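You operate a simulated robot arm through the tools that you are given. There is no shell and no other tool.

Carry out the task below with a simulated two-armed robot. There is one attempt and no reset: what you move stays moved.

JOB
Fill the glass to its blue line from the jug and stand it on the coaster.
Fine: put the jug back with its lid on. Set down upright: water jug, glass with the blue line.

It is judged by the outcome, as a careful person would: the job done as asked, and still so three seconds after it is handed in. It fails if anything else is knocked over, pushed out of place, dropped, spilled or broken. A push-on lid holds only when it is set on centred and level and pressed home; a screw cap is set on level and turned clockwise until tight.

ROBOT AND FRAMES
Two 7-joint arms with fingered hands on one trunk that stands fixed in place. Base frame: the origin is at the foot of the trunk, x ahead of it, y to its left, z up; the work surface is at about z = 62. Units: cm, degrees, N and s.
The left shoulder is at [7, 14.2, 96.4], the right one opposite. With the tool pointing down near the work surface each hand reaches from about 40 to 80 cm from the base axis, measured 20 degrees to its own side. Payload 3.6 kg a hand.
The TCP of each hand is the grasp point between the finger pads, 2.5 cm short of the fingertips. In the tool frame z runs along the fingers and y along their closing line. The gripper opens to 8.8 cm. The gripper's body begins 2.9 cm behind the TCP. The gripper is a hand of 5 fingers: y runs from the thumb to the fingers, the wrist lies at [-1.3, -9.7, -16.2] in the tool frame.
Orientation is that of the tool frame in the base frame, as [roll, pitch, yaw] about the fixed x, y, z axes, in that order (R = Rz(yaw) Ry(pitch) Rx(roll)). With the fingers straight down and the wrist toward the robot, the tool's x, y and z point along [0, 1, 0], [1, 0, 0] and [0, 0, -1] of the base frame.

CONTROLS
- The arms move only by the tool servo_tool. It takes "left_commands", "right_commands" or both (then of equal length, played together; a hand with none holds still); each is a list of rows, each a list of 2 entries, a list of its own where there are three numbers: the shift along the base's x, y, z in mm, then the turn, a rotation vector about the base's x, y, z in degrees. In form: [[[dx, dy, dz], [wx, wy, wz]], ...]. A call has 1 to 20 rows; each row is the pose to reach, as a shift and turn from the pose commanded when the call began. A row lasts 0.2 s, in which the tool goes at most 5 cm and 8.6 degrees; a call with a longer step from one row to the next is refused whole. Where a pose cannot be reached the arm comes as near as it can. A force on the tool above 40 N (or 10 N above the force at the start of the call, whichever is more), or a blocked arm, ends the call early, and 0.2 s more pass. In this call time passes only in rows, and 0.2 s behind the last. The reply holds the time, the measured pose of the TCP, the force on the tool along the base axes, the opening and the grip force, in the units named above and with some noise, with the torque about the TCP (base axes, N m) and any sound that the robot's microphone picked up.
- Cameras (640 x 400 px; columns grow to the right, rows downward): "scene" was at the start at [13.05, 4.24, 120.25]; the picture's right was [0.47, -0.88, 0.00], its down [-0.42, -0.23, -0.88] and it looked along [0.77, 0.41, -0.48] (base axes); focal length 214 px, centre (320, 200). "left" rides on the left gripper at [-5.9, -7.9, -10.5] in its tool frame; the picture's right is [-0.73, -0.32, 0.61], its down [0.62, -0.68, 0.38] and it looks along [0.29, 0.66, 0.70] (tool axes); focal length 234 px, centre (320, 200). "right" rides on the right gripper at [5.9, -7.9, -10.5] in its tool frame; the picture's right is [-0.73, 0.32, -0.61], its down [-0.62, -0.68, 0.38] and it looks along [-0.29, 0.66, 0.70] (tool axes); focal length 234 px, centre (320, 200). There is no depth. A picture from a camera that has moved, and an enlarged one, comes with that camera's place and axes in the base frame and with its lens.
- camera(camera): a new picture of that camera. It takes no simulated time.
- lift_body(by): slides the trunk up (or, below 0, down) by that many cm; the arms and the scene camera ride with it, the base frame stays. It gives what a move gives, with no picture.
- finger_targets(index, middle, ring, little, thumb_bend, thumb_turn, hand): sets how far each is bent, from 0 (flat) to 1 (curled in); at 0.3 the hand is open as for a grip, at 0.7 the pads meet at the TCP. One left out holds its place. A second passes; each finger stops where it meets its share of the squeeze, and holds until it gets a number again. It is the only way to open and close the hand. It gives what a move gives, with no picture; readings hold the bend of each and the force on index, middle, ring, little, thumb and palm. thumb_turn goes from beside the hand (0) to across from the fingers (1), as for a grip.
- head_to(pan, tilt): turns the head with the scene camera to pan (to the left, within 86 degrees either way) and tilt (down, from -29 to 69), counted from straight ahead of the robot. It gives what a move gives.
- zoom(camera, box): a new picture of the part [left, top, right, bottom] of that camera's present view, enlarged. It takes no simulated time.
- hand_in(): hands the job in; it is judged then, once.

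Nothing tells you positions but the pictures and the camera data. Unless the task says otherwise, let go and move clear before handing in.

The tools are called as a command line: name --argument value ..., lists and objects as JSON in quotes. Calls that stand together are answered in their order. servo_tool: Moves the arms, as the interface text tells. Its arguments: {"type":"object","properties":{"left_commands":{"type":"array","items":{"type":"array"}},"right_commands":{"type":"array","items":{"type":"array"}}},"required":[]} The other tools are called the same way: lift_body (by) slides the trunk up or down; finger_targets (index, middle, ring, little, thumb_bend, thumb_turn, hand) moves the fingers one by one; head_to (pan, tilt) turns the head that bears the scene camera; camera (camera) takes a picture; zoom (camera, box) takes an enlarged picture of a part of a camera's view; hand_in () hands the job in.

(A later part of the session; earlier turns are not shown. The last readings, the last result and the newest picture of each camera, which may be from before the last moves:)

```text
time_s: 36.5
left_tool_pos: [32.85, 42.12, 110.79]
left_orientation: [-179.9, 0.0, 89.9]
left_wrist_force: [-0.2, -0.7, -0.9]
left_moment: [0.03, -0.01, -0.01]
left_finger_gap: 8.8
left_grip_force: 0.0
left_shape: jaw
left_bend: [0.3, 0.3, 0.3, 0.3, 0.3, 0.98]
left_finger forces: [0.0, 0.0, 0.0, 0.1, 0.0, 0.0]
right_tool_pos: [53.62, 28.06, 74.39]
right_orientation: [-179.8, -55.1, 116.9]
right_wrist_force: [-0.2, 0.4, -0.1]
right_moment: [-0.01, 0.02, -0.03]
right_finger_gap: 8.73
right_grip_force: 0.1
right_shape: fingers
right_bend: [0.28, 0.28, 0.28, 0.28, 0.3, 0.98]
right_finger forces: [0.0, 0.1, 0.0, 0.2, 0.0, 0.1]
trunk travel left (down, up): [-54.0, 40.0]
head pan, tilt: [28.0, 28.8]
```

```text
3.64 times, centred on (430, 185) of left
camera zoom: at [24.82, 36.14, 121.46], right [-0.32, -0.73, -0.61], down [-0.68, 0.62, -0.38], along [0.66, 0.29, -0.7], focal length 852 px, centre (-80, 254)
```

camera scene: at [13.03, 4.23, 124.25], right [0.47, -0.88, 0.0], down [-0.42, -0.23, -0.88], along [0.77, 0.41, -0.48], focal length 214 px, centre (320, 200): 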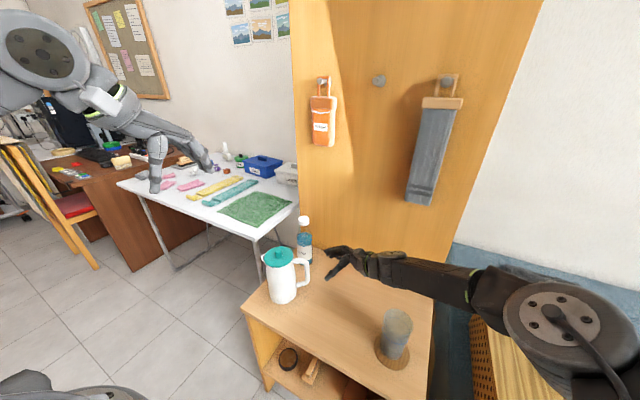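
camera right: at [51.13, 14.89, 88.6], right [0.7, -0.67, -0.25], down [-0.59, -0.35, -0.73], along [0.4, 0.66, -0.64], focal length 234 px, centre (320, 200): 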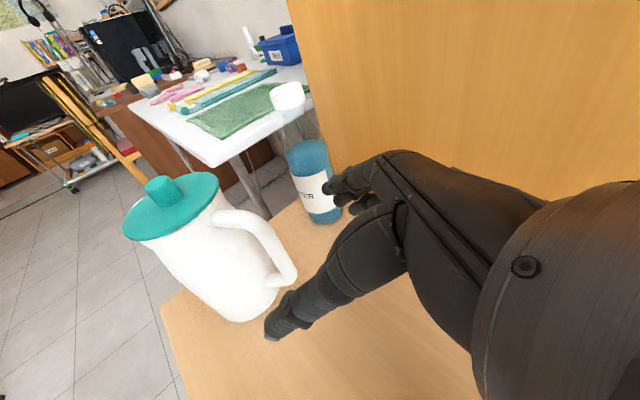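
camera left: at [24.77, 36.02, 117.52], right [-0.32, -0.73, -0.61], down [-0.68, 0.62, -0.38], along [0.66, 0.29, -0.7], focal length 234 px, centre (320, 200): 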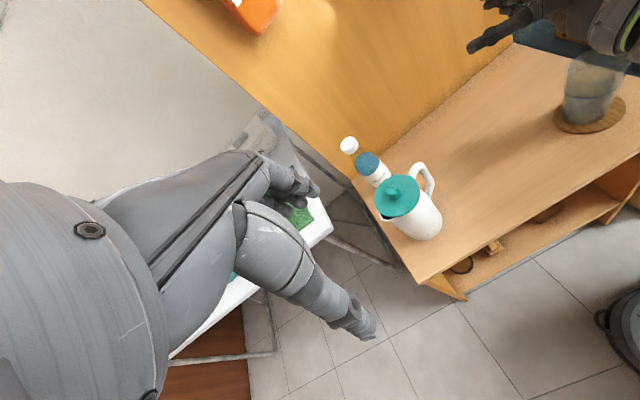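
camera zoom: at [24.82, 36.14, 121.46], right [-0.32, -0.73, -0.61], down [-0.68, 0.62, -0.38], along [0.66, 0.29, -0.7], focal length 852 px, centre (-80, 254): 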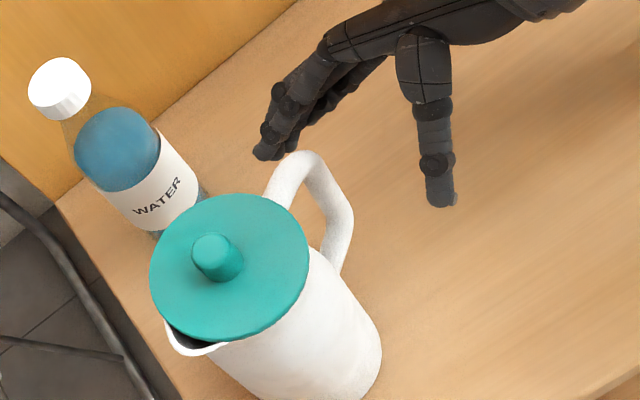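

The handle will pass between thumb and fingers. I'll do the final advance of about 2.6 cm.

servo_tool --right_commands '[[[-3, 10, -9], [0, 0, 0]], [[-6, 20, -17], [0, 0, 0]]]'

zoom --camera "right" --box '[120, 130, 440, 370]'

zoom --camera "scene" --box '[255, 210, 375, 320]'

zoom --camera "left" --box '[370, 130, 490, 240]'

```text
time_s: 37.1
left_tool_pos: [32.84, 42.01, 110.93]
left_orientation: [179.9, -0.1, 89.9]
left_wrist_force: [-0.9, -0.2, 0.2]
left_moment: [0.03, 0.0, 0.01]
left_finger_gap: 8.81
left_grip_force: 0.0
left_shape: jaw
left_bend: [0.3, 0.3, 0.3, 0.3, 0.3, 0.98]
left_finger forces: [0.1, 0.0, 0.0, 0.0, 0.0, 0.0]
right_tool_pos: [53.01, 30.16, 72.62]
right_orientation: [-179.8, -55.2, 116.8]
right_wrist_force: [0.0, 0.4, -0.1]
right_moment: [-0.04, -0.01, -0.03]
right_finger_gap: 8.73
right_grip_force: 0.2
right_shape: fingers
right_bend: [0.28, 0.28, 0.28, 0.28, 0.3, 0.98]
right_finger forces: [0.0, 0.0, 0.1, 0.0, 0.0, 0.1]
trunk travel left (down, up): [-54.0, 40.0]
head pan, tilt: [28.0, 28.8]
```

```text
1.67 times, centred on (280, 250) of right
camera zoom: at [48.47, 21.8, 83.38], right [0.7, -0.67, -0.25], down [-0.59, -0.35, -0.73], along [0.4, 0.66, -0.64], focal length 390 px, centre (387, 117)
```

zoom: 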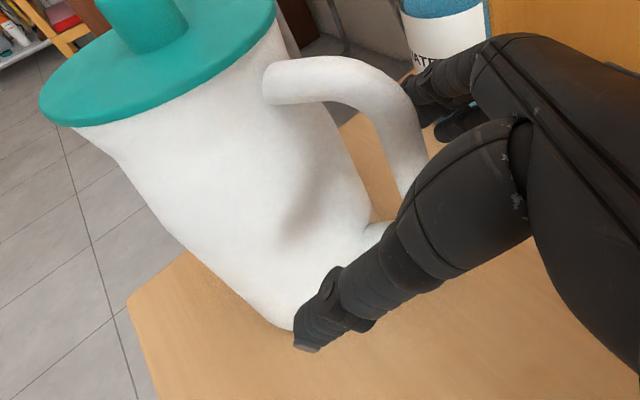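

```text
3.64 times, centred on (315, 265) of scene
camera zoom: at [13.07, 4.22, 124.25], right [0.47, -0.88, 0.0], down [-0.42, -0.23, -0.88], along [0.77, 0.41, -0.48], focal length 780 px, centre (338, -36)
```

zoom: 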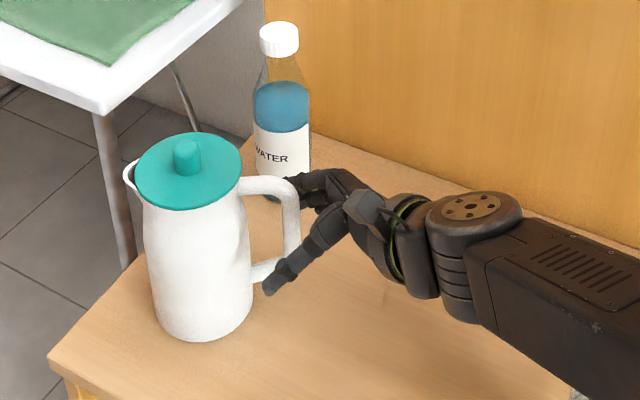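

```text
3.64 times, centred on (430, 185) of left
camera zoom: at [24.84, 36.05, 121.49], right [-0.32, -0.73, -0.61], down [-0.68, 0.62, -0.38], along [0.66, 0.29, -0.7], focal length 852 px, centre (-80, 254)
```

zoom: 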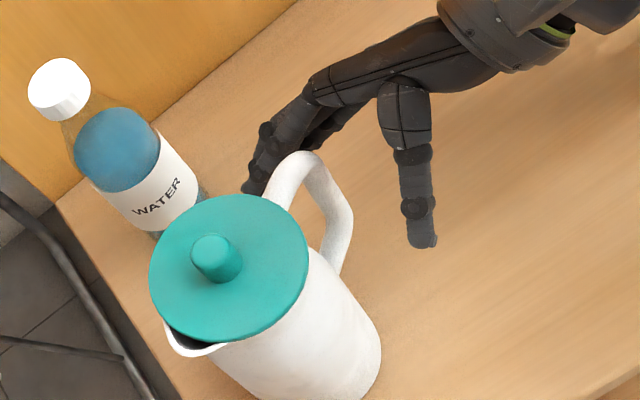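

The handle is inside the grasp. I'll close gradually.

finger_targets --hand "right" --index 0.5 --middle 0.5 --ring 0.5 --little 0.5 --thumb_bend 0.5

zoom --camera "right" --box '[120, 130, 440, 370]'

zoom --camera "left" --box '[370, 130, 490, 240]'

```text
time_s: 38.1
left_tool_pos: [32.83, 42.1, 110.77]
left_orientation: [-179.9, 0.0, 90.0]
left_wrist_force: [-0.3, 0.6, 0.1]
left_moment: [0.02, 0.0, 0.01]
left_finger_gap: 8.8
left_grip_force: 0.0
left_shape: jaw
left_bend: [0.3, 0.3, 0.3, 0.3, 0.3, 0.98]
left_finger forces: [0.0, 0.0, 0.0, 0.1, 0.1, 0.0]
right_tool_pos: [52.9, 29.99, 72.52]
right_orientation: [-179.7, -55.2, 116.8]
right_wrist_force: [-0.1, 0.0, 0.3]
right_moment: [0.0, -0.06, -0.01]
right_finger_gap: 4.22
right_grip_force: 0.0
right_shape: fingers
right_bend: [0.5, 0.5, 0.5, 0.5, 0.5, 0.98]
right_finger forces: [0.0, 0.0, 0.0, 0.0, 0.0, 0.0]
trunk travel left (down, up): [-54.0, 40.0]
head pan, tilt: [28.0, 28.8]
```

```text
1.67 times, centred on (280, 250) of right
camera zoom: at [48.45, 21.79, 83.38], right [0.7, -0.67, -0.25], down [-0.59, -0.35, -0.73], along [0.4, 0.66, -0.64], focal length 390 px, centre (387, 117)
```

zoom: 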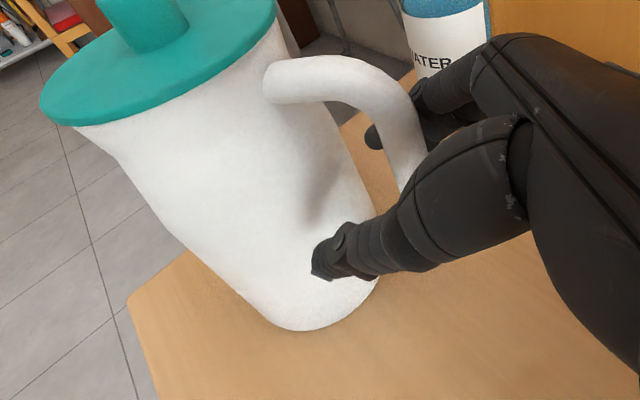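

```text
3.64 times, centred on (430, 185) of left
camera zoom: at [24.82, 36.06, 121.49], right [-0.32, -0.73, -0.61], down [-0.68, 0.62, -0.38], along [0.66, 0.29, -0.7], focal length 852 px, centre (-80, 254)
```

zoom: 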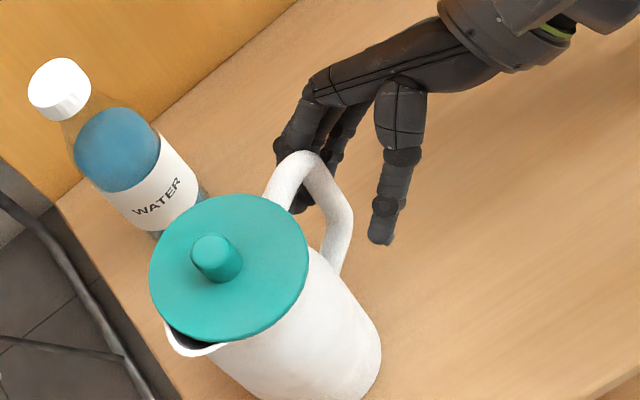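

finger_targets --hand "right" --index 0.6 --middle 0.6 --ring 0.6 --little 0.6 --thumb_bend 0.58

zoom --camera "right" --box '[120, 130, 440, 370]'

zoom --camera "left" --box '[370, 130, 490, 240]'

```text
time_s: 39.1
left_tool_pos: [32.77, 41.95, 110.78]
left_orientation: [180.0, 0.0, 90.0]
left_wrist_force: [0.9, -0.3, 0.2]
left_moment: [-0.01, -0.02, 0.01]
left_finger_gap: 8.76
left_grip_force: 0.0
left_shape: jaw
left_bend: [0.3, 0.3, 0.3, 0.3, 0.3, 0.98]
left_finger forces: [0.0, 0.0, 0.0, 0.2, 0.1, 0.0]
right_tool_pos: [52.98, 30.02, 72.63]
right_orientation: [-179.8, -55.3, 116.9]
right_wrist_force: [0.3, -0.6, -1.4]
right_moment: [0.01, -0.05, -0.01]
right_finger_gap: 2.34
right_grip_force: 0.3
right_shape: fingers
right_bend: [0.6, 0.6, 0.59, 0.6, 0.57, 0.98]
right_finger forces: [0.0, 0.1, 0.7, 0.1, 0.0, 0.0]
trunk travel left (down, up): [-54.0, 40.0]
head pan, tilt: [28.0, 28.8]
```

```text
1.67 times, centred on (280, 250) of right
camera zoom: at [48.46, 21.8, 83.37], right [0.7, -0.67, -0.25], down [-0.59, -0.35, -0.73], along [0.4, 0.66, -0.64], focal length 390 px, centre (387, 117)
```

zoom: 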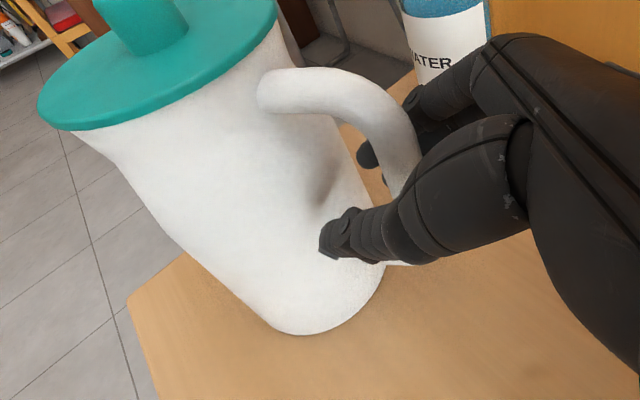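

```text
3.64 times, centred on (430, 185) of left
camera zoom: at [24.84, 36.07, 121.48], right [-0.32, -0.73, -0.61], down [-0.68, 0.62, -0.38], along [0.66, 0.29, -0.7], focal length 852 px, centre (-80, 254)
```

zoom: 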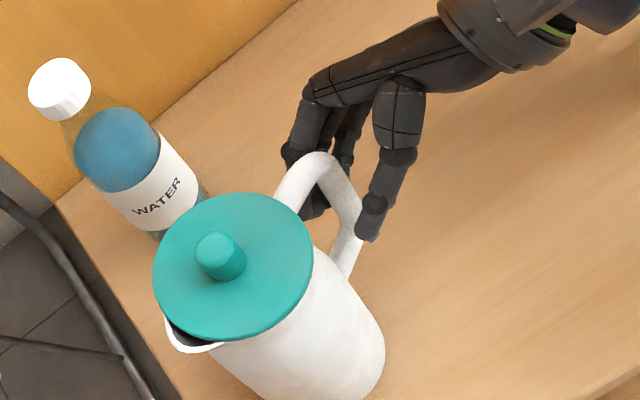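

Contact has begun and the jug turned only slightly. I'll close fully.

finger_targets --hand "right" --index 0.7 --middle 0.7 --ring 0.7 --little 0.7 --thumb_bend 0.7

finger_targets --hand "right" --index 0.9 --middle 0.9 --ring 0.9 --little 0.9 --thumb_bend 0.9

zoom --camera "right" --box '[120, 130, 440, 370]'

zoom --camera "left" --box '[370, 130, 490, 240]'

zoom --camera "scene" --box '[255, 210, 375, 320]'

```text
time_s: 40.1
left_tool_pos: [32.86, 42.08, 111.02]
left_orientation: [179.9, 0.0, 90.1]
left_wrist_force: [-0.5, -1.0, -0.2]
left_moment: [0.01, -0.01, 0.01]
left_finger_gap: 8.79
left_grip_force: 0.1
left_shape: jaw
left_bend: [0.3, 0.3, 0.3, 0.3, 0.3, 0.98]
left_finger forces: [0.0, 0.1, 0.0, 0.1, 0.0, 0.1]
right_tool_pos: [52.9, 30.09, 72.43]
right_orientation: [-179.8, -55.1, 117.0]
right_wrist_force: [-0.4, -1.0, -0.3]
right_moment: [0.01, -0.06, 0.01]
right_finger_gap: 0.1
right_grip_force: 1.9
right_shape: fingers
right_bend: [0.7, 0.7, 0.67, 0.7, 0.68, 0.98]
right_finger forces: [0.0, 0.0, 1.8, 0.0, 1.9, 0.1]
trunk travel left (down, up): [-54.0, 40.0]
head pan, tilt: [28.0, 28.8]
```

```text
time_s: 41.1
left_tool_pos: [32.85, 41.97, 110.82]
left_orientation: [179.9, 0.0, 89.9]
left_wrist_force: [0.0, 0.0, 0.2]
left_moment: [0.0, -0.01, -0.01]
left_finger_gap: 8.77
left_grip_force: 0.1
left_shape: jaw
left_bend: [0.3, 0.3, 0.3, 0.3, 0.3, 0.98]
left_finger forces: [0.0, 0.0, 0.0, 0.1, 0.0, 0.0]
right_tool_pos: [52.91, 30.07, 72.62]
right_orientation: [-179.8, -55.0, 117.0]
right_wrist_force: [-0.1, 2.4, 2.3]
right_moment: [0.29, -0.08, 0.05]
right_finger_gap: 0.58
right_grip_force: 20.6
right_shape: fingers
right_bend: [0.89, 0.87, 0.84, 0.9, 0.81, 0.98]
right_finger forces: [1.7, 10.9, 11.5, 0.0, 17.0, 0.0]
trunk travel left (down, up): [-54.0, 40.0]
head pan, tilt: [28.0, 28.8]
```

```text
1.67 times, centred on (280, 250) of right
camera zoom: at [48.43, 21.82, 83.39], right [0.7, -0.67, -0.25], down [-0.59, -0.35, -0.73], along [0.4, 0.66, -0.64], focal length 390 px, centre (387, 117)
```

zoom: 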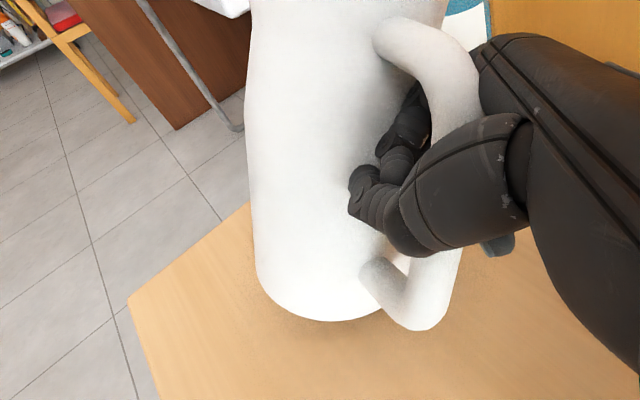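

```text
3.64 times, centred on (430, 185) of left
camera zoom: at [24.79, 36.09, 121.49], right [-0.32, -0.73, -0.61], down [-0.68, 0.62, -0.38], along [0.66, 0.29, -0.7], focal length 852 px, centre (-80, 254)
```

zoom: 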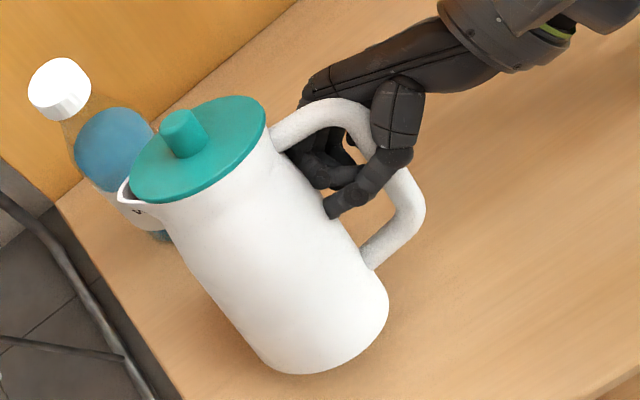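

```text
3.64 times, centred on (315, 265) of scene
camera zoom: at [13.02, 4.26, 124.25], right [0.47, -0.88, 0.0], down [-0.42, -0.23, -0.88], along [0.77, 0.41, -0.48], focal length 780 px, centre (338, -36)
```

zoom: 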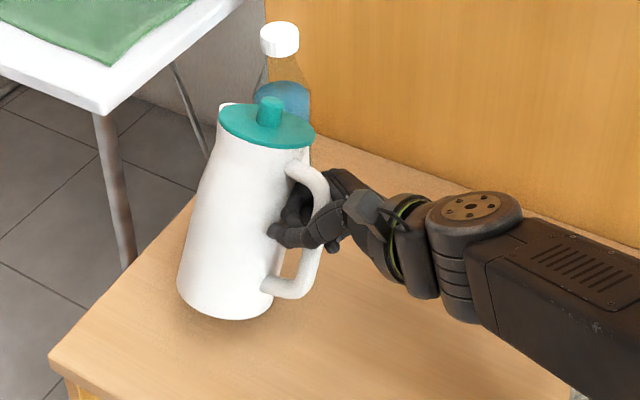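

Closing hard curled the fingers around the bar and leaned the jug about 20° away from the robot. I must set it back upright gently, so I'll look closely before doing anything.

camera --camera "scene"

camera --camera "right"

camera --camera "left"

zoom --camera "scene" --box '[270, 225, 330, 305]'

```text
taken
camera scene: at [13.02, 4.26, 124.25], right [0.47, -0.88, 0.0], down [-0.42, -0.23, -0.88], along [0.77, 0.41, -0.48], focal length 214 px, centre (320, 200)
```

scene: 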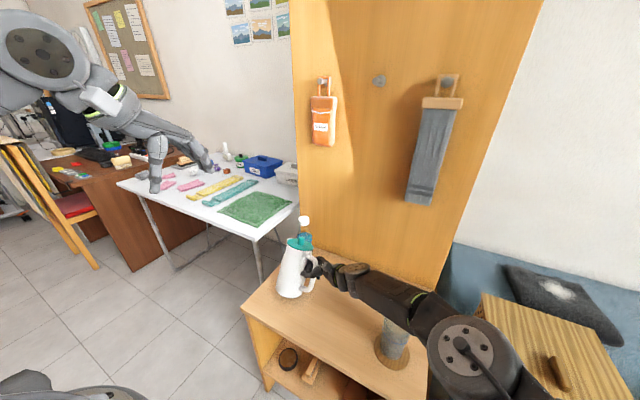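

```text
taken
camera right: at [48.43, 21.82, 83.39], right [0.7, -0.67, -0.25], down [-0.59, -0.35, -0.73], along [0.4, 0.66, -0.64], focal length 234 px, centre (320, 200)
```

right: 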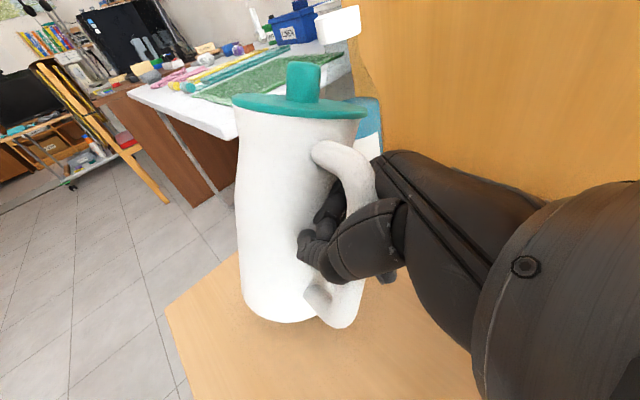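

```text
taken
camera left: at [24.79, 36.09, 121.49], right [-0.32, -0.73, -0.61], down [-0.68, 0.62, -0.38], along [0.66, 0.29, -0.7], focal length 234 px, centre (320, 200)
```

left: 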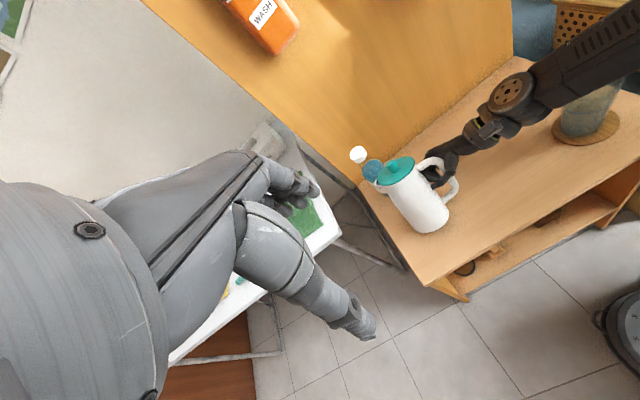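

```text
5.00 times, centred on (300, 265) of scene
camera zoom: at [13.02, 4.26, 124.25], right [0.47, -0.88, 0.0], down [-0.42, -0.23, -0.88], along [0.77, 0.41, -0.48], focal length 1072 px, centre (420, -125)
```

zoom: 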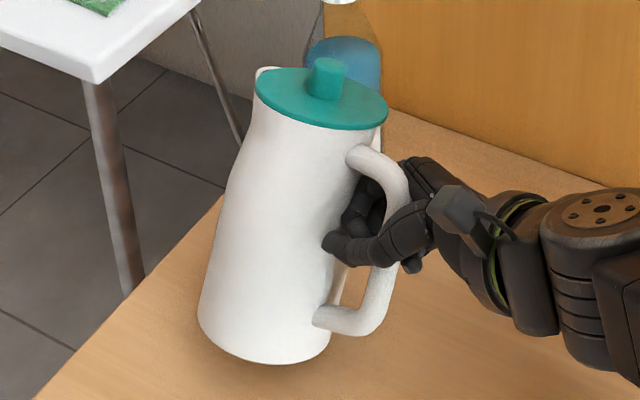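

The jug leans about 30° away from the robot but is held firmly, and the bottle hasn't been touched. Releasing now could tip it over. I'll instead rotate the hand slowly about the jug's lower edge to bring the jug upright again, starting with 16°.

servo_tool --right_commands '[[[-4, 0, 0], [0, -2, 0]], [[-7, 0, -1], [0, -4, 0]], [[-11, 0, -1], [0, -6, 0]], [[-15, 0, -2], [0, -8, 0]], [[-18, 0, -3], [0, -10, 0]], [[-22, 0, -4], [0, -12, 0]], [[-25, 0, -5], [0, -14, 0]], [[-29, 0, -6], [0, -16, 0]]]'

zoom --camera "scene" --box '[255, 210, 375, 320]'

camera --camera "right"

zoom --camera "left" --box '[340, 120, 500, 260]'

```text
time_s: 42.9
left_tool_pos: [32.95, 42.05, 110.86]
left_orientation: [-180.0, 0.0, 90.0]
left_wrist_force: [0.0, -0.5, 0.7]
left_moment: [0.01, 0.0, 0.02]
left_finger_gap: 8.8
left_grip_force: 0.2
left_shape: jaw
left_bend: [0.3, 0.3, 0.3, 0.3, 0.3, 0.98]
left_finger forces: [0.1, 0.1, 0.0, 0.0, 0.0, 0.0]
right_tool_pos: [50.12, 30.07, 71.95]
right_orientation: [159.5, -45.8, 133.1]
right_wrist_force: [-1.1, 2.2, -0.9]
right_moment: [0.14, -0.11, 0.16]
right_finger_gap: 0.62
right_grip_force: 19.1
right_shape: fingers
right_bend: [0.89, 0.87, 0.84, 0.9, 0.81, 0.98]
right_finger forces: [0.8, 9.9, 10.8, 0.1, 16.9, 0.0]
trunk travel left (down, up): [-54.0, 40.0]
head pan, tilt: [28.0, 28.8]
```

```text
3.64 times, centred on (315, 265) of scene
camera zoom: at [13.06, 4.27, 124.24], right [0.47, -0.88, 0.0], down [-0.42, -0.23, -0.88], along [0.77, 0.41, -0.48], focal length 780 px, centre (338, -36)
```

zoom: 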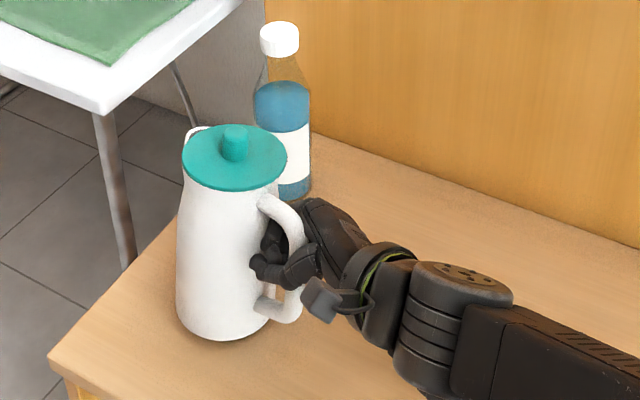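

```text
taken
camera right: at [42.71, 21.86, 80.97], right [0.74, -0.67, -0.04], down [-0.36, -0.35, -0.86], along [0.56, 0.66, -0.5], focal length 234 px, centre (320, 200)
```

right: 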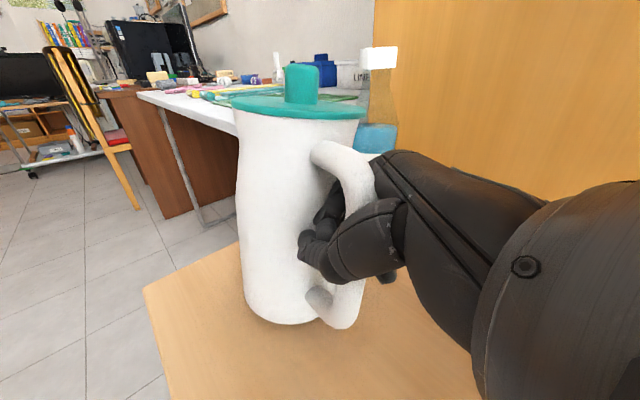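

```text
2.86 times, centred on (420, 190) of left
camera zoom: at [24.83, 36.09, 121.47], right [-0.32, -0.73, -0.61], down [-0.68, 0.62, -0.38], along [0.66, 0.29, -0.7], focal length 669 px, centre (34, 229)
```

zoom: 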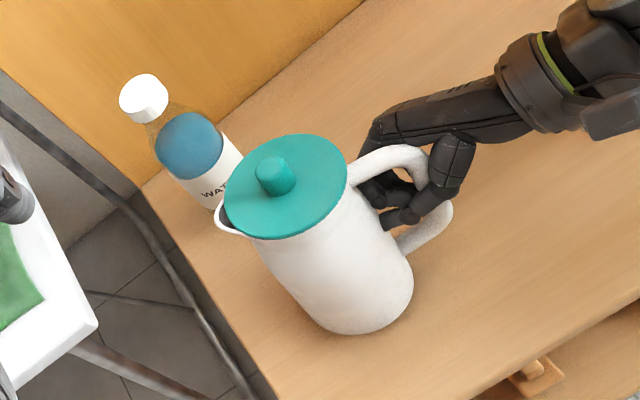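

The jug moves rigidly with the hand and is now leaning only about 13°. I'll continue the rotation to upright.

servo_tool --right_commands '[[[-4, 0, -1], [0.2, -2, 0]], [[-7, 0, -2], [0.4, -4, 0]], [[-10, 0, -4], [0.6, -6, 0]], [[-14, 0, -5], [0.8, -8, 0]], [[-17, 0, -7], [1.0, -10, 0]], [[-20, 0, -8], [1.2, -12, 0]], [[-22, 0, -9], [1.3, -13, 0]]]'

zoom --camera "scene" --box '[255, 210, 375, 320]'

camera --camera "right"

zoom --camera "left" --box '[340, 120, 500, 260]'

```text
time_s: 44.5
left_tool_pos: [32.8, 41.81, 110.98]
left_orientation: [179.9, -0.2, 90.1]
left_wrist_force: [0.5, 0.7, -0.6]
left_moment: [0.01, 0.02, -0.03]
left_finger_gap: 8.76
left_grip_force: 0.0
left_shape: jaw
left_bend: [0.3, 0.3, 0.3, 0.3, 0.3, 0.98]
left_finger forces: [0.0, 0.0, 0.0, 0.0, 0.0, 0.0]
right_tool_pos: [47.69, 30.02, 71.09]
right_orientation: [146.3, -37.1, 141.8]
right_wrist_force: [5.2, -1.5, 14.6]
right_moment: [0.36, -0.07, -0.21]
right_finger_gap: 0.66
right_grip_force: 21.2
right_shape: fingers
right_bend: [0.9, 0.88, 0.85, 0.9, 0.81, 0.97]
right_finger forces: [14.1, 11.0, 9.9, 0.0, 8.1, 0.2]
trunk travel left (down, up): [-54.0, 40.0]
head pan, tilt: [28.0, 28.8]
```

```text
3.64 times, centred on (315, 265) of scene
camera zoom: at [12.98, 4.08, 124.27], right [0.47, -0.88, 0.0], down [-0.42, -0.23, -0.88], along [0.77, 0.41, -0.48], focal length 780 px, centre (338, -36)
```

zoom: 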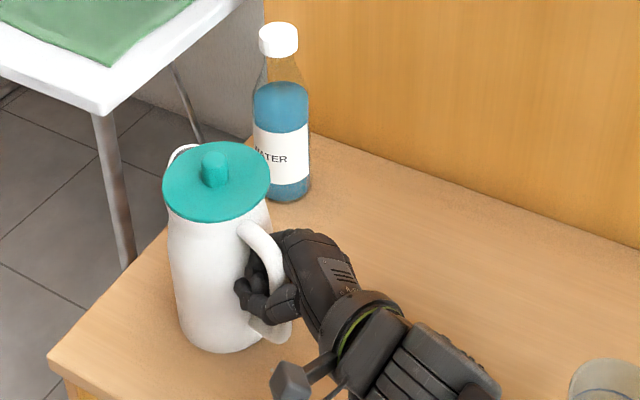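

```text
taken
camera right: at [38.63, 21.62, 78.11], right [0.74, -0.67, 0.11], down [-0.16, -0.33, -0.93], along [0.66, 0.67, -0.35], focal length 234 px, centre (320, 200)
```

right: 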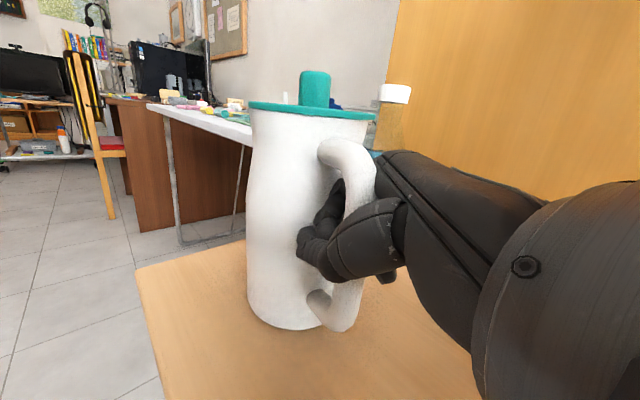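

```text
2.86 times, centred on (420, 190) of left
camera zoom: at [24.76, 35.91, 121.56], right [-0.32, -0.73, -0.61], down [-0.68, 0.62, -0.38], along [0.66, 0.29, -0.69], focal length 669 px, centre (34, 229)
```

zoom: 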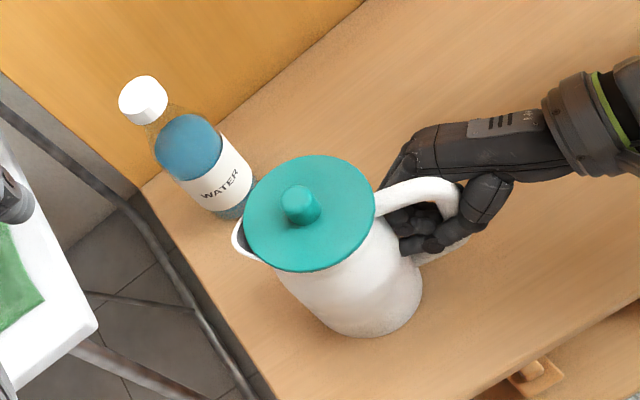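

The jug is nearly upright and pressed on the table (14.6 N), and the wrapped grip is firm and rigid. I'll ease up a few millimetres and straighten the last few degrees.

servo_tool --right_commands '[[[0, 0, 2], [-1, 0, 0]], [[0, 1, 3], [-2, 0, 0]]]'

zoom --camera "scene" --box '[255, 210, 375, 320]'

zoom --camera "right" --box '[190, 50, 430, 350]'

```text
time_s: 45.1
left_tool_pos: [32.78, 41.95, 110.84]
left_orientation: [-180.0, -0.1, 90.0]
left_wrist_force: [-0.4, -0.5, -0.2]
left_moment: [-0.03, 0.02, -0.01]
left_finger_gap: 8.76
left_grip_force: 0.0
left_shape: jaw
left_bend: [0.3, 0.3, 0.3, 0.3, 0.3, 0.98]
left_finger forces: [0.1, 0.0, 0.1, 0.0, 0.1, 0.1]
right_tool_pos: [47.77, 30.25, 71.37]
right_orientation: [148.5, -35.9, 140.5]
right_wrist_force: [2.1, -1.0, 4.3]
right_moment: [0.73, -0.14, -0.24]
right_finger_gap: 0.71
right_grip_force: 20.7
right_shape: fingers
right_bend: [0.9, 0.87, 0.85, 0.9, 0.81, 0.97]
right_finger forces: [18.1, 10.6, 9.3, 0.0, 3.2, 0.6]
trunk travel left (down, up): [-54.0, 40.0]
head pan, tilt: [28.0, 28.8]
```

```text
3.64 times, centred on (315, 265) of scene
camera zoom: at [13.02, 4.18, 124.24], right [0.47, -0.88, 0.0], down [-0.42, -0.23, -0.88], along [0.77, 0.41, -0.48], focal length 780 px, centre (338, -36)
```

zoom: 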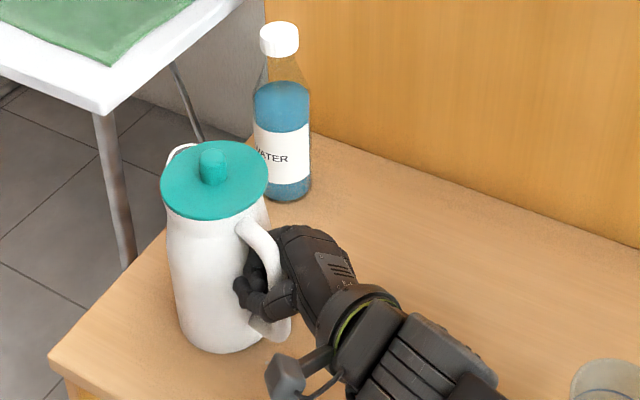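

```text
1.33 times, centred on (310, 200) of right
camera zoom: at [38.63, 22.03, 78.56], right [0.74, -0.66, 0.13], down [-0.16, -0.36, -0.92], along [0.66, 0.66, -0.37], focal length 312 px, centre (333, 200)
```

zoom: 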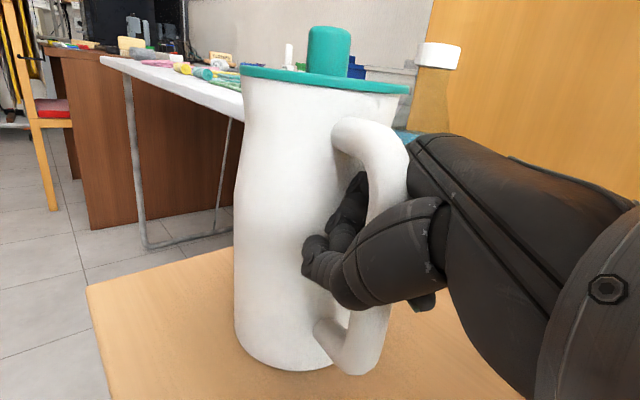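

The jug stands flat on the table at about (49, 35) with its handle firmly held. I'll undo that last small twist to relax the wrist moment, and start moving the left hand above the lid.

servo_tool --right_commands '[[[0, -1, 0], [1, 0, 0]], [[0, -1, 0], [2, 0, 0]]]'

servo_tool --left_commands '[[[25, -12, -15], [0, 0, 0]], [[50, -25, -30], [0, 0, 0]], [[75, -38, -45], [0, 0, 0]], [[100, -50, -60], [0, 0, 0]], [[125, -62, -75], [0, 0, 0]], [[150, -72, -90], [0, 0, 0]], [[160, -76, -120], [0, 0, 0]]]'

camera --camera "left"

camera --camera "right"

camera --camera "scene"

```text
time_s: 45.7
left_tool_pos: [32.86, 42.1, 110.82]
left_orientation: [-179.9, 0.0, 90.0]
left_wrist_force: [0.8, 0.7, 0.1]
left_moment: [-0.03, 0.0, 0.01]
left_finger_gap: 8.77
left_grip_force: 0.0
left_shape: jaw
left_bend: [0.3, 0.3, 0.3, 0.3, 0.3, 0.98]
left_finger forces: [0.0, 0.0, 0.0, 0.0, 0.0, 0.0]
right_tool_pos: [47.81, 30.09, 71.21]
right_orientation: [146.6, -37.2, 141.7]
right_wrist_force: [-0.8, 0.9, -2.4]
right_moment: [0.19, -0.08, 0.0]
right_finger_gap: 0.7
right_grip_force: 16.5
right_shape: fingers
right_bend: [0.9, 0.87, 0.85, 0.9, 0.81, 0.97]
right_finger forces: [5.0, 8.2, 8.8, 0.0, 11.5, 0.1]
trunk travel left (down, up): [-54.0, 40.0]
head pan, tilt: [28.0, 28.8]
```

```text
time_s: 47.3
left_tool_pos: [48.95, 34.34, 99.03]
left_orientation: [-180.0, 0.0, 89.9]
left_wrist_force: [-0.6, 0.1, 0.4]
left_moment: [-0.02, -0.01, 0.01]
left_finger_gap: 8.75
left_grip_force: 0.1
left_shape: jaw
left_bend: [0.3, 0.3, 0.3, 0.3, 0.3, 0.98]
left_finger forces: [0.0, 0.0, 0.0, 0.0, 0.0, 0.0]
right_tool_pos: [47.84, 30.08, 71.24]
right_orientation: [146.5, -37.1, 141.6]
right_wrist_force: [-0.7, 0.3, -1.5]
right_moment: [0.12, -0.06, 0.02]
right_finger_gap: 0.71
right_grip_force: 16.9
right_shape: fingers
right_bend: [0.9, 0.87, 0.85, 0.9, 0.81, 0.97]
right_finger forces: [3.5, 8.0, 8.6, 0.0, 12.9, 0.3]
trunk travel left (down, up): [-54.0, 40.0]
head pan, tilt: [28.0, 28.8]
```

```text
taken
camera left: at [40.83, 28.42, 109.59], right [-0.32, -0.73, -0.61], down [-0.68, 0.62, -0.38], along [0.66, 0.29, -0.7], focal length 234 px, centre (320, 200)
```

left: 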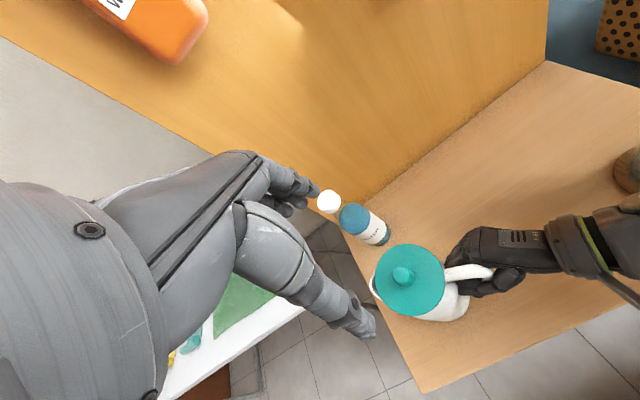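

```text
taken
camera right: at [38.68, 21.69, 78.31], right [0.74, -0.67, 0.11], down [-0.16, -0.33, -0.93], along [0.66, 0.67, -0.35], focal length 234 px, centre (320, 200)
```

right: 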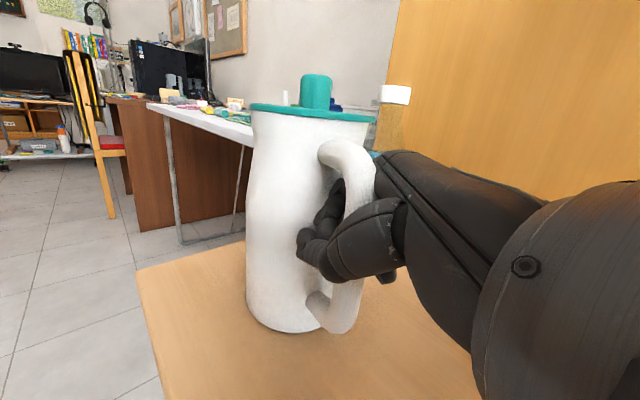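

```text
taken
camera scene: at [13.07, 4.25, 124.24], right [0.47, -0.88, 0.0], down [-0.42, -0.23, -0.88], along [0.77, 0.41, -0.48], focal length 214 px, centre (320, 200)
```

scene: 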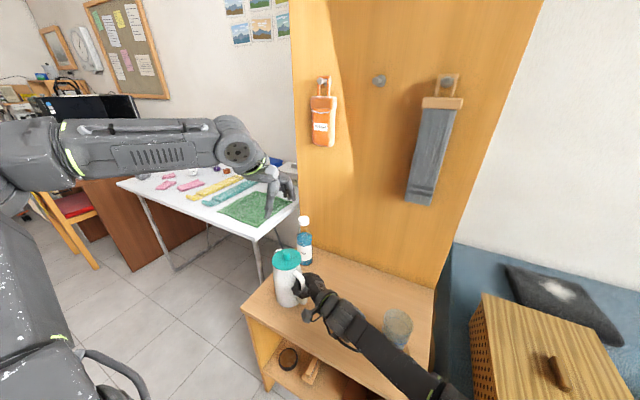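

The knob's top is at about (49.5, 34.5, 82.3). I'll pre-shape the left hand for a narrow pinch while still high, to see where the pads meet.

finger_targets --hand "left" --index 0.53 --middle 0.53 --ring 0.53 --little 0.4 --thumb_bend 0.53

servo_tool --left_commands '[[[3, 1, -30], [0, 0, 0]], [[6, 2, -60], [0, 0, 0]], [[6, 2, -90], [0, 0, 0]]]'

camera --camera "left"

zoom --camera "scene" --box '[240, 190, 360, 320]'

camera --camera "right"

```text
time_s: 48.3
left_tool_pos: [48.88, 34.45, 99.02]
left_orientation: [-179.9, 0.0, 90.0]
left_wrist_force: [-0.3, -0.3, 0.5]
left_moment: [0.0, 0.02, -0.03]
left_finger_gap: 3.59
left_grip_force: 0.0
left_shape: fingers
left_bend: [0.53, 0.53, 0.53, 0.4, 0.53, 0.98]
left_finger forces: [0.0, 0.0, 0.0, 0.0, 0.0, 0.1]
right_tool_pos: [47.78, 30.08, 71.3]
right_orientation: [146.5, -37.1, 141.7]
right_wrist_force: [-1.0, -0.1, -2.9]
right_moment: [0.14, 0.0, 0.08]
right_finger_gap: 0.7
right_grip_force: 16.9
right_shape: fingers
right_bend: [0.9, 0.87, 0.85, 0.9, 0.81, 0.97]
right_finger forces: [3.6, 8.0, 8.6, 0.0, 13.0, 0.4]
trunk travel left (down, up): [-54.0, 40.0]
head pan, tilt: [28.0, 28.8]
```

```text
time_s: 49.1
left_tool_pos: [49.56, 34.62, 89.8]
left_orientation: [180.0, 0.0, 90.0]
left_wrist_force: [-0.1, 0.2, -0.1]
left_moment: [0.01, 0.01, -0.04]
left_finger_gap: 3.54
left_grip_force: 0.0
left_shape: fingers
left_bend: [0.53, 0.53, 0.53, 0.4, 0.53, 0.98]
left_finger forces: [0.0, 0.0, 0.0, 0.1, 0.0, 0.0]
right_tool_pos: [47.89, 30.08, 71.26]
right_orientation: [146.5, -37.0, 141.7]
right_wrist_force: [-1.1, 0.5, -1.7]
right_moment: [0.15, -0.03, 0.02]
right_finger_gap: 0.72
right_grip_force: 16.7
right_shape: fingers
right_bend: [0.9, 0.87, 0.85, 0.9, 0.81, 0.97]
right_finger forces: [3.6, 8.0, 8.6, 0.1, 12.8, 0.4]
trunk travel left (down, up): [-54.0, 40.0]
head pan, tilt: [28.0, 28.8]
```

```text
taken
camera left: at [41.51, 28.64, 100.45], right [-0.32, -0.73, -0.61], down [-0.68, 0.62, -0.38], along [0.66, 0.29, -0.7], focal length 234 px, centre (320, 200)
```

left: 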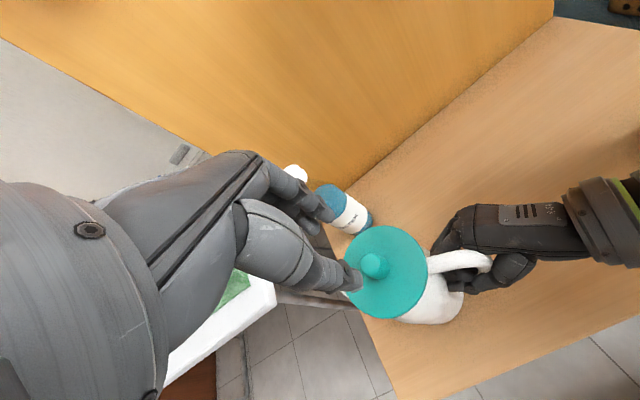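

```text
3.08 times, centred on (300, 255) of scene
camera zoom: at [13.07, 4.25, 124.25], right [0.47, -0.88, 0.0], down [-0.42, -0.23, -0.88], along [0.77, 0.41, -0.48], focal length 660 px, centre (382, 31)
```

zoom: 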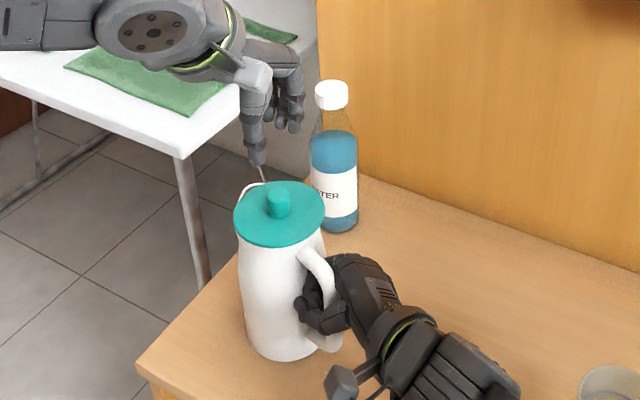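

```text
taken
camera right: at [38.68, 21.69, 78.31], right [0.74, -0.67, 0.11], down [-0.16, -0.33, -0.93], along [0.66, 0.67, -0.35], focal length 234 px, centre (320, 200)
```

right: 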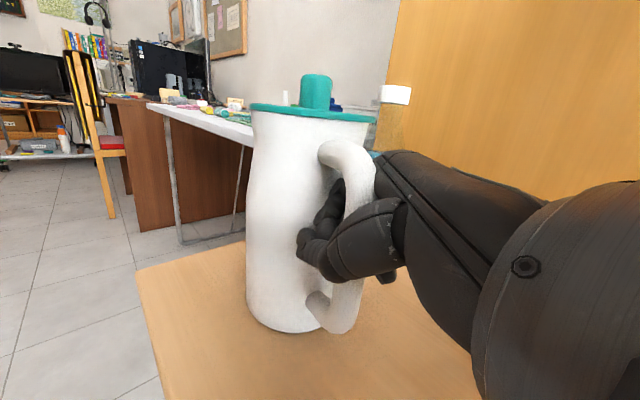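

zoom --camera "left" --box '[240, 150, 460, 340]'

zoom --camera "scene" --box '[265, 190, 325, 280]'

```text
2.11 times, centred on (350, 245) of left
camera zoom: at [41.51, 28.64, 100.45], right [-0.32, -0.73, -0.61], down [-0.68, 0.62, -0.38], along [0.66, 0.29, -0.7], focal length 493 px, centre (257, 105)
```

zoom: 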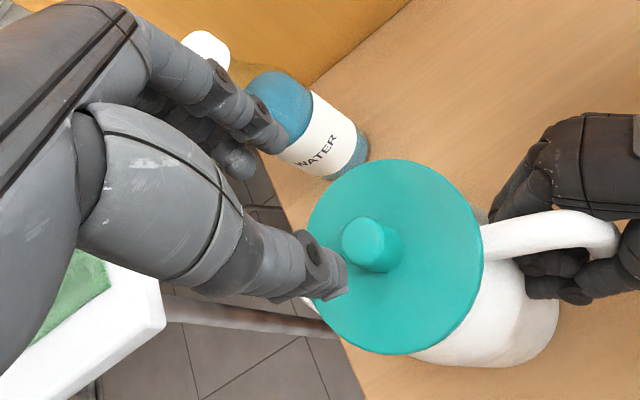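

```text
4.44 times, centred on (295, 235) of scene
camera zoom: at [13.07, 4.25, 124.25], right [0.47, -0.88, 0.0], down [-0.42, -0.23, -0.88], along [0.77, 0.41, -0.48], focal length 953 px, centre (431, 44)
```

zoom: 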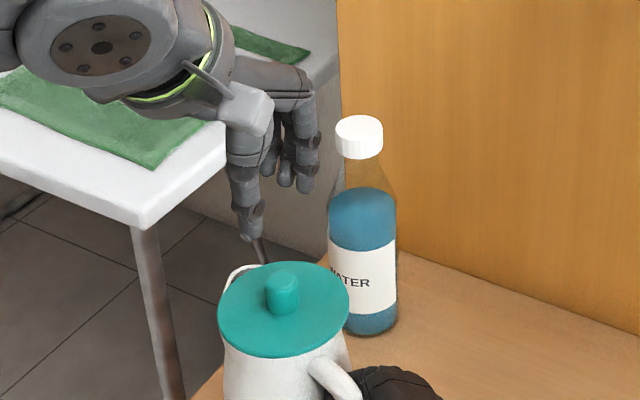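

The pinch is centred over the knob. I'll open a little wider for margin and descend around it.

finger_targets --hand "left" --index 0.49 --middle 0.49 --ring 0.49 --little 0.4 --thumb_bend 0.49

servo_tool --left_commands '[[[0, 0, -20], [0, 0, 0]], [[0, 0, -40], [0, 0, 0]], [[0, 0, -55], [0, 0, 0]], [[0, 0, -65], [0, 0, 0]]]'

zoom --camera "left" --box '[240, 150, 460, 340]'

camera --camera "right"

zoom --camera "scene" --box '[265, 200, 325, 290]'

```text
time_s: 50.1
left_tool_pos: [49.48, 34.46, 89.89]
left_orientation: [-180.0, 0.0, 90.0]
left_wrist_force: [0.3, -0.5, 0.1]
left_moment: [-0.03, -0.02, 0.01]
left_finger_gap: 4.32
left_grip_force: 0.0
left_shape: fingers
left_bend: [0.49, 0.49, 0.49, 0.4, 0.49, 0.98]
left_finger forces: [0.1, 0.0, 0.0, 0.0, 0.0, 0.0]
right_tool_pos: [47.88, 30.18, 71.3]
right_orientation: [146.6, -37.1, 141.5]
right_wrist_force: [-0.7, -0.6, -2.5]
right_moment: [0.14, -0.03, 0.03]
right_finger_gap: 0.69
right_grip_force: 16.8
right_shape: fingers
right_bend: [0.9, 0.87, 0.85, 0.9, 0.81, 0.97]
right_finger forces: [3.8, 7.9, 8.7, 0.0, 12.9, 0.3]
trunk travel left (down, up): [-54.0, 40.0]
head pan, tilt: [28.0, 28.8]
```

```text
time_s: 51.1
left_tool_pos: [49.49, 34.56, 83.3]
left_orientation: [-180.0, 0.0, 90.1]
left_wrist_force: [0.0, 1.1, 0.4]
left_moment: [-0.01, 0.01, 0.03]
left_finger_gap: 4.33
left_grip_force: 0.1
left_shape: fingers
left_bend: [0.49, 0.49, 0.49, 0.4, 0.49, 0.98]
left_finger forces: [0.0, 0.0, 0.0, 0.0, 0.0, 0.0]
right_tool_pos: [47.82, 30.03, 71.32]
right_orientation: [146.5, -37.0, 141.6]
right_wrist_force: [-0.2, 0.0, -1.2]
right_moment: [0.15, -0.01, 0.04]
right_finger_gap: 0.7
right_grip_force: 16.4
right_shape: fingers
right_bend: [0.9, 0.87, 0.85, 0.9, 0.81, 0.97]
right_finger forces: [3.9, 7.9, 8.7, 0.0, 12.7, 0.3]
trunk travel left (down, up): [-54.0, 40.0]
head pan, tilt: [28.0, 28.8]
```

```text
2.11 times, centred on (350, 245) of left
camera zoom: at [41.46, 28.61, 93.9], right [-0.32, -0.73, -0.61], down [-0.68, 0.62, -0.38], along [0.66, 0.29, -0.7], focal length 493 px, centre (257, 105)
```

zoom: 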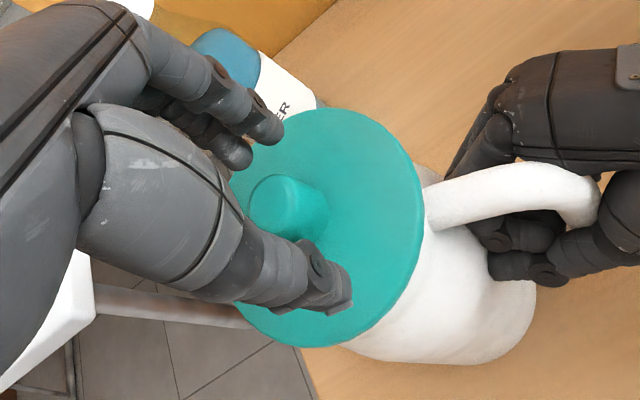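

```text
taken
camera right: at [38.67, 21.69, 78.3], right [0.74, -0.67, 0.11], down [-0.16, -0.33, -0.93], along [0.66, 0.67, -0.35], focal length 234 px, centre (320, 200)
```

right: 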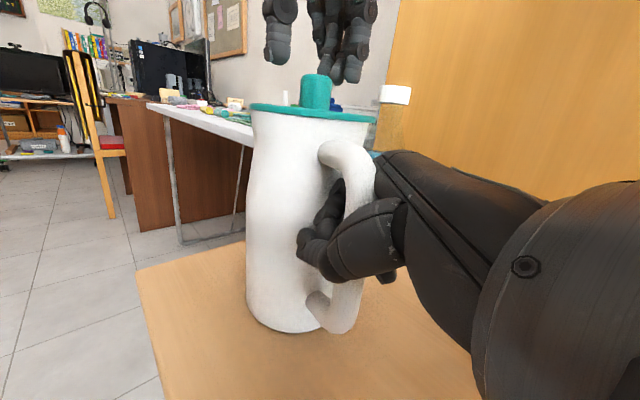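

```text
4.44 times, centred on (295, 245) of scene
camera zoom: at [13.07, 4.25, 124.24], right [0.47, -0.88, 0.0], down [-0.42, -0.23, -0.88], along [0.77, 0.41, -0.48], focal length 953 px, centre (431, 0)
```

zoom: 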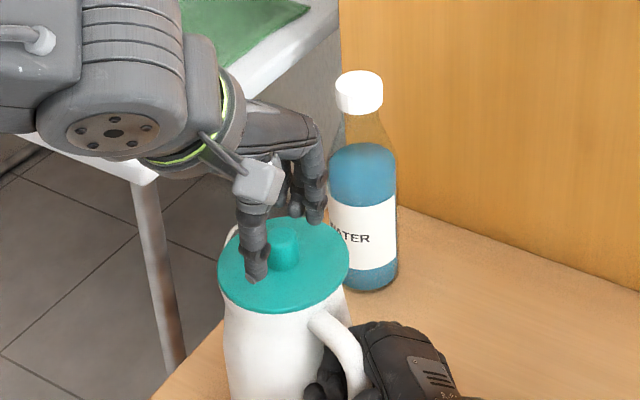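

The right camera's side view shows the left fingertips level with the knob's top, and the knob is about 2 cm tall. I'll descend 1.5 cm more.

servo_tool --left_commands '[[[0, 0, -5], [0, 0, 0]], [[0, 0, -10], [0, 0, 0]], [[0, 0, -15], [0, 0, 0]]]'

zoom --camera "right" --box '[220, 20, 420, 160]'

zoom --camera "left" --box '[240, 150, 460, 340]'

```text
time_s: 51.9
left_tool_pos: [49.48, 34.66, 81.83]
left_orientation: [-180.0, 0.0, 90.1]
left_wrist_force: [-0.6, -0.6, 0.4]
left_moment: [0.0, 0.0, 0.03]
left_finger_gap: 4.36
left_grip_force: 0.0
left_shape: fingers
left_bend: [0.49, 0.49, 0.49, 0.4, 0.49, 0.98]
left_finger forces: [0.1, 0.0, 0.1, 0.0, 0.0, 0.0]
right_tool_pos: [47.89, 30.16, 71.35]
right_orientation: [146.6, -37.2, 141.6]
right_wrist_force: [-0.1, -0.1, -1.2]
right_moment: [0.14, -0.04, 0.07]
right_finger_gap: 0.72
right_grip_force: 17.1
right_shape: fingers
right_bend: [0.9, 0.87, 0.85, 0.9, 0.81, 0.97]
right_finger forces: [4.0, 8.1, 8.7, 0.0, 12.6, 0.3]
trunk travel left (down, up): [-54.0, 40.0]
head pan, tilt: [28.0, 28.8]
```

```text
2.86 times, centred on (320, 90) of right
camera zoom: at [38.68, 21.69, 78.3], right [0.74, -0.67, 0.11], down [-0.16, -0.33, -0.93], along [0.66, 0.67, -0.35], focal length 669 px, centre (320, 514)
```

zoom: 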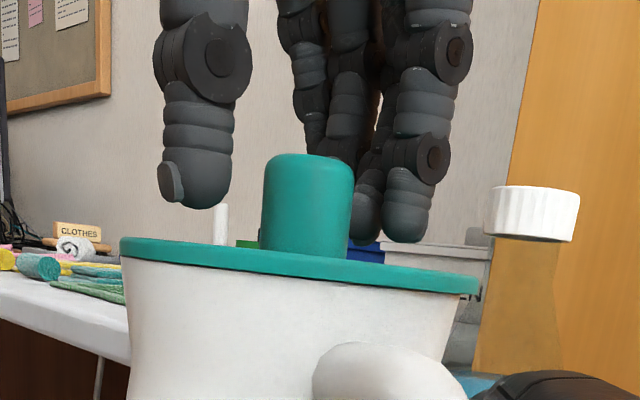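

```text
2.11 times, centred on (350, 245) of left
camera zoom: at [41.49, 28.63, 92.49], right [-0.32, -0.73, -0.61], down [-0.68, 0.62, -0.38], along [0.66, 0.29, -0.7], focal length 493 px, centre (257, 105)
```

zoom: 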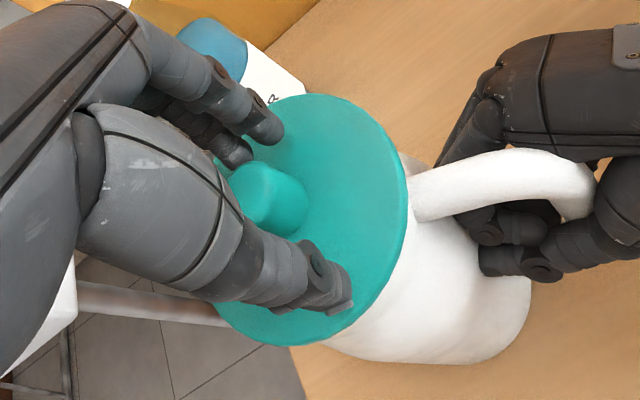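

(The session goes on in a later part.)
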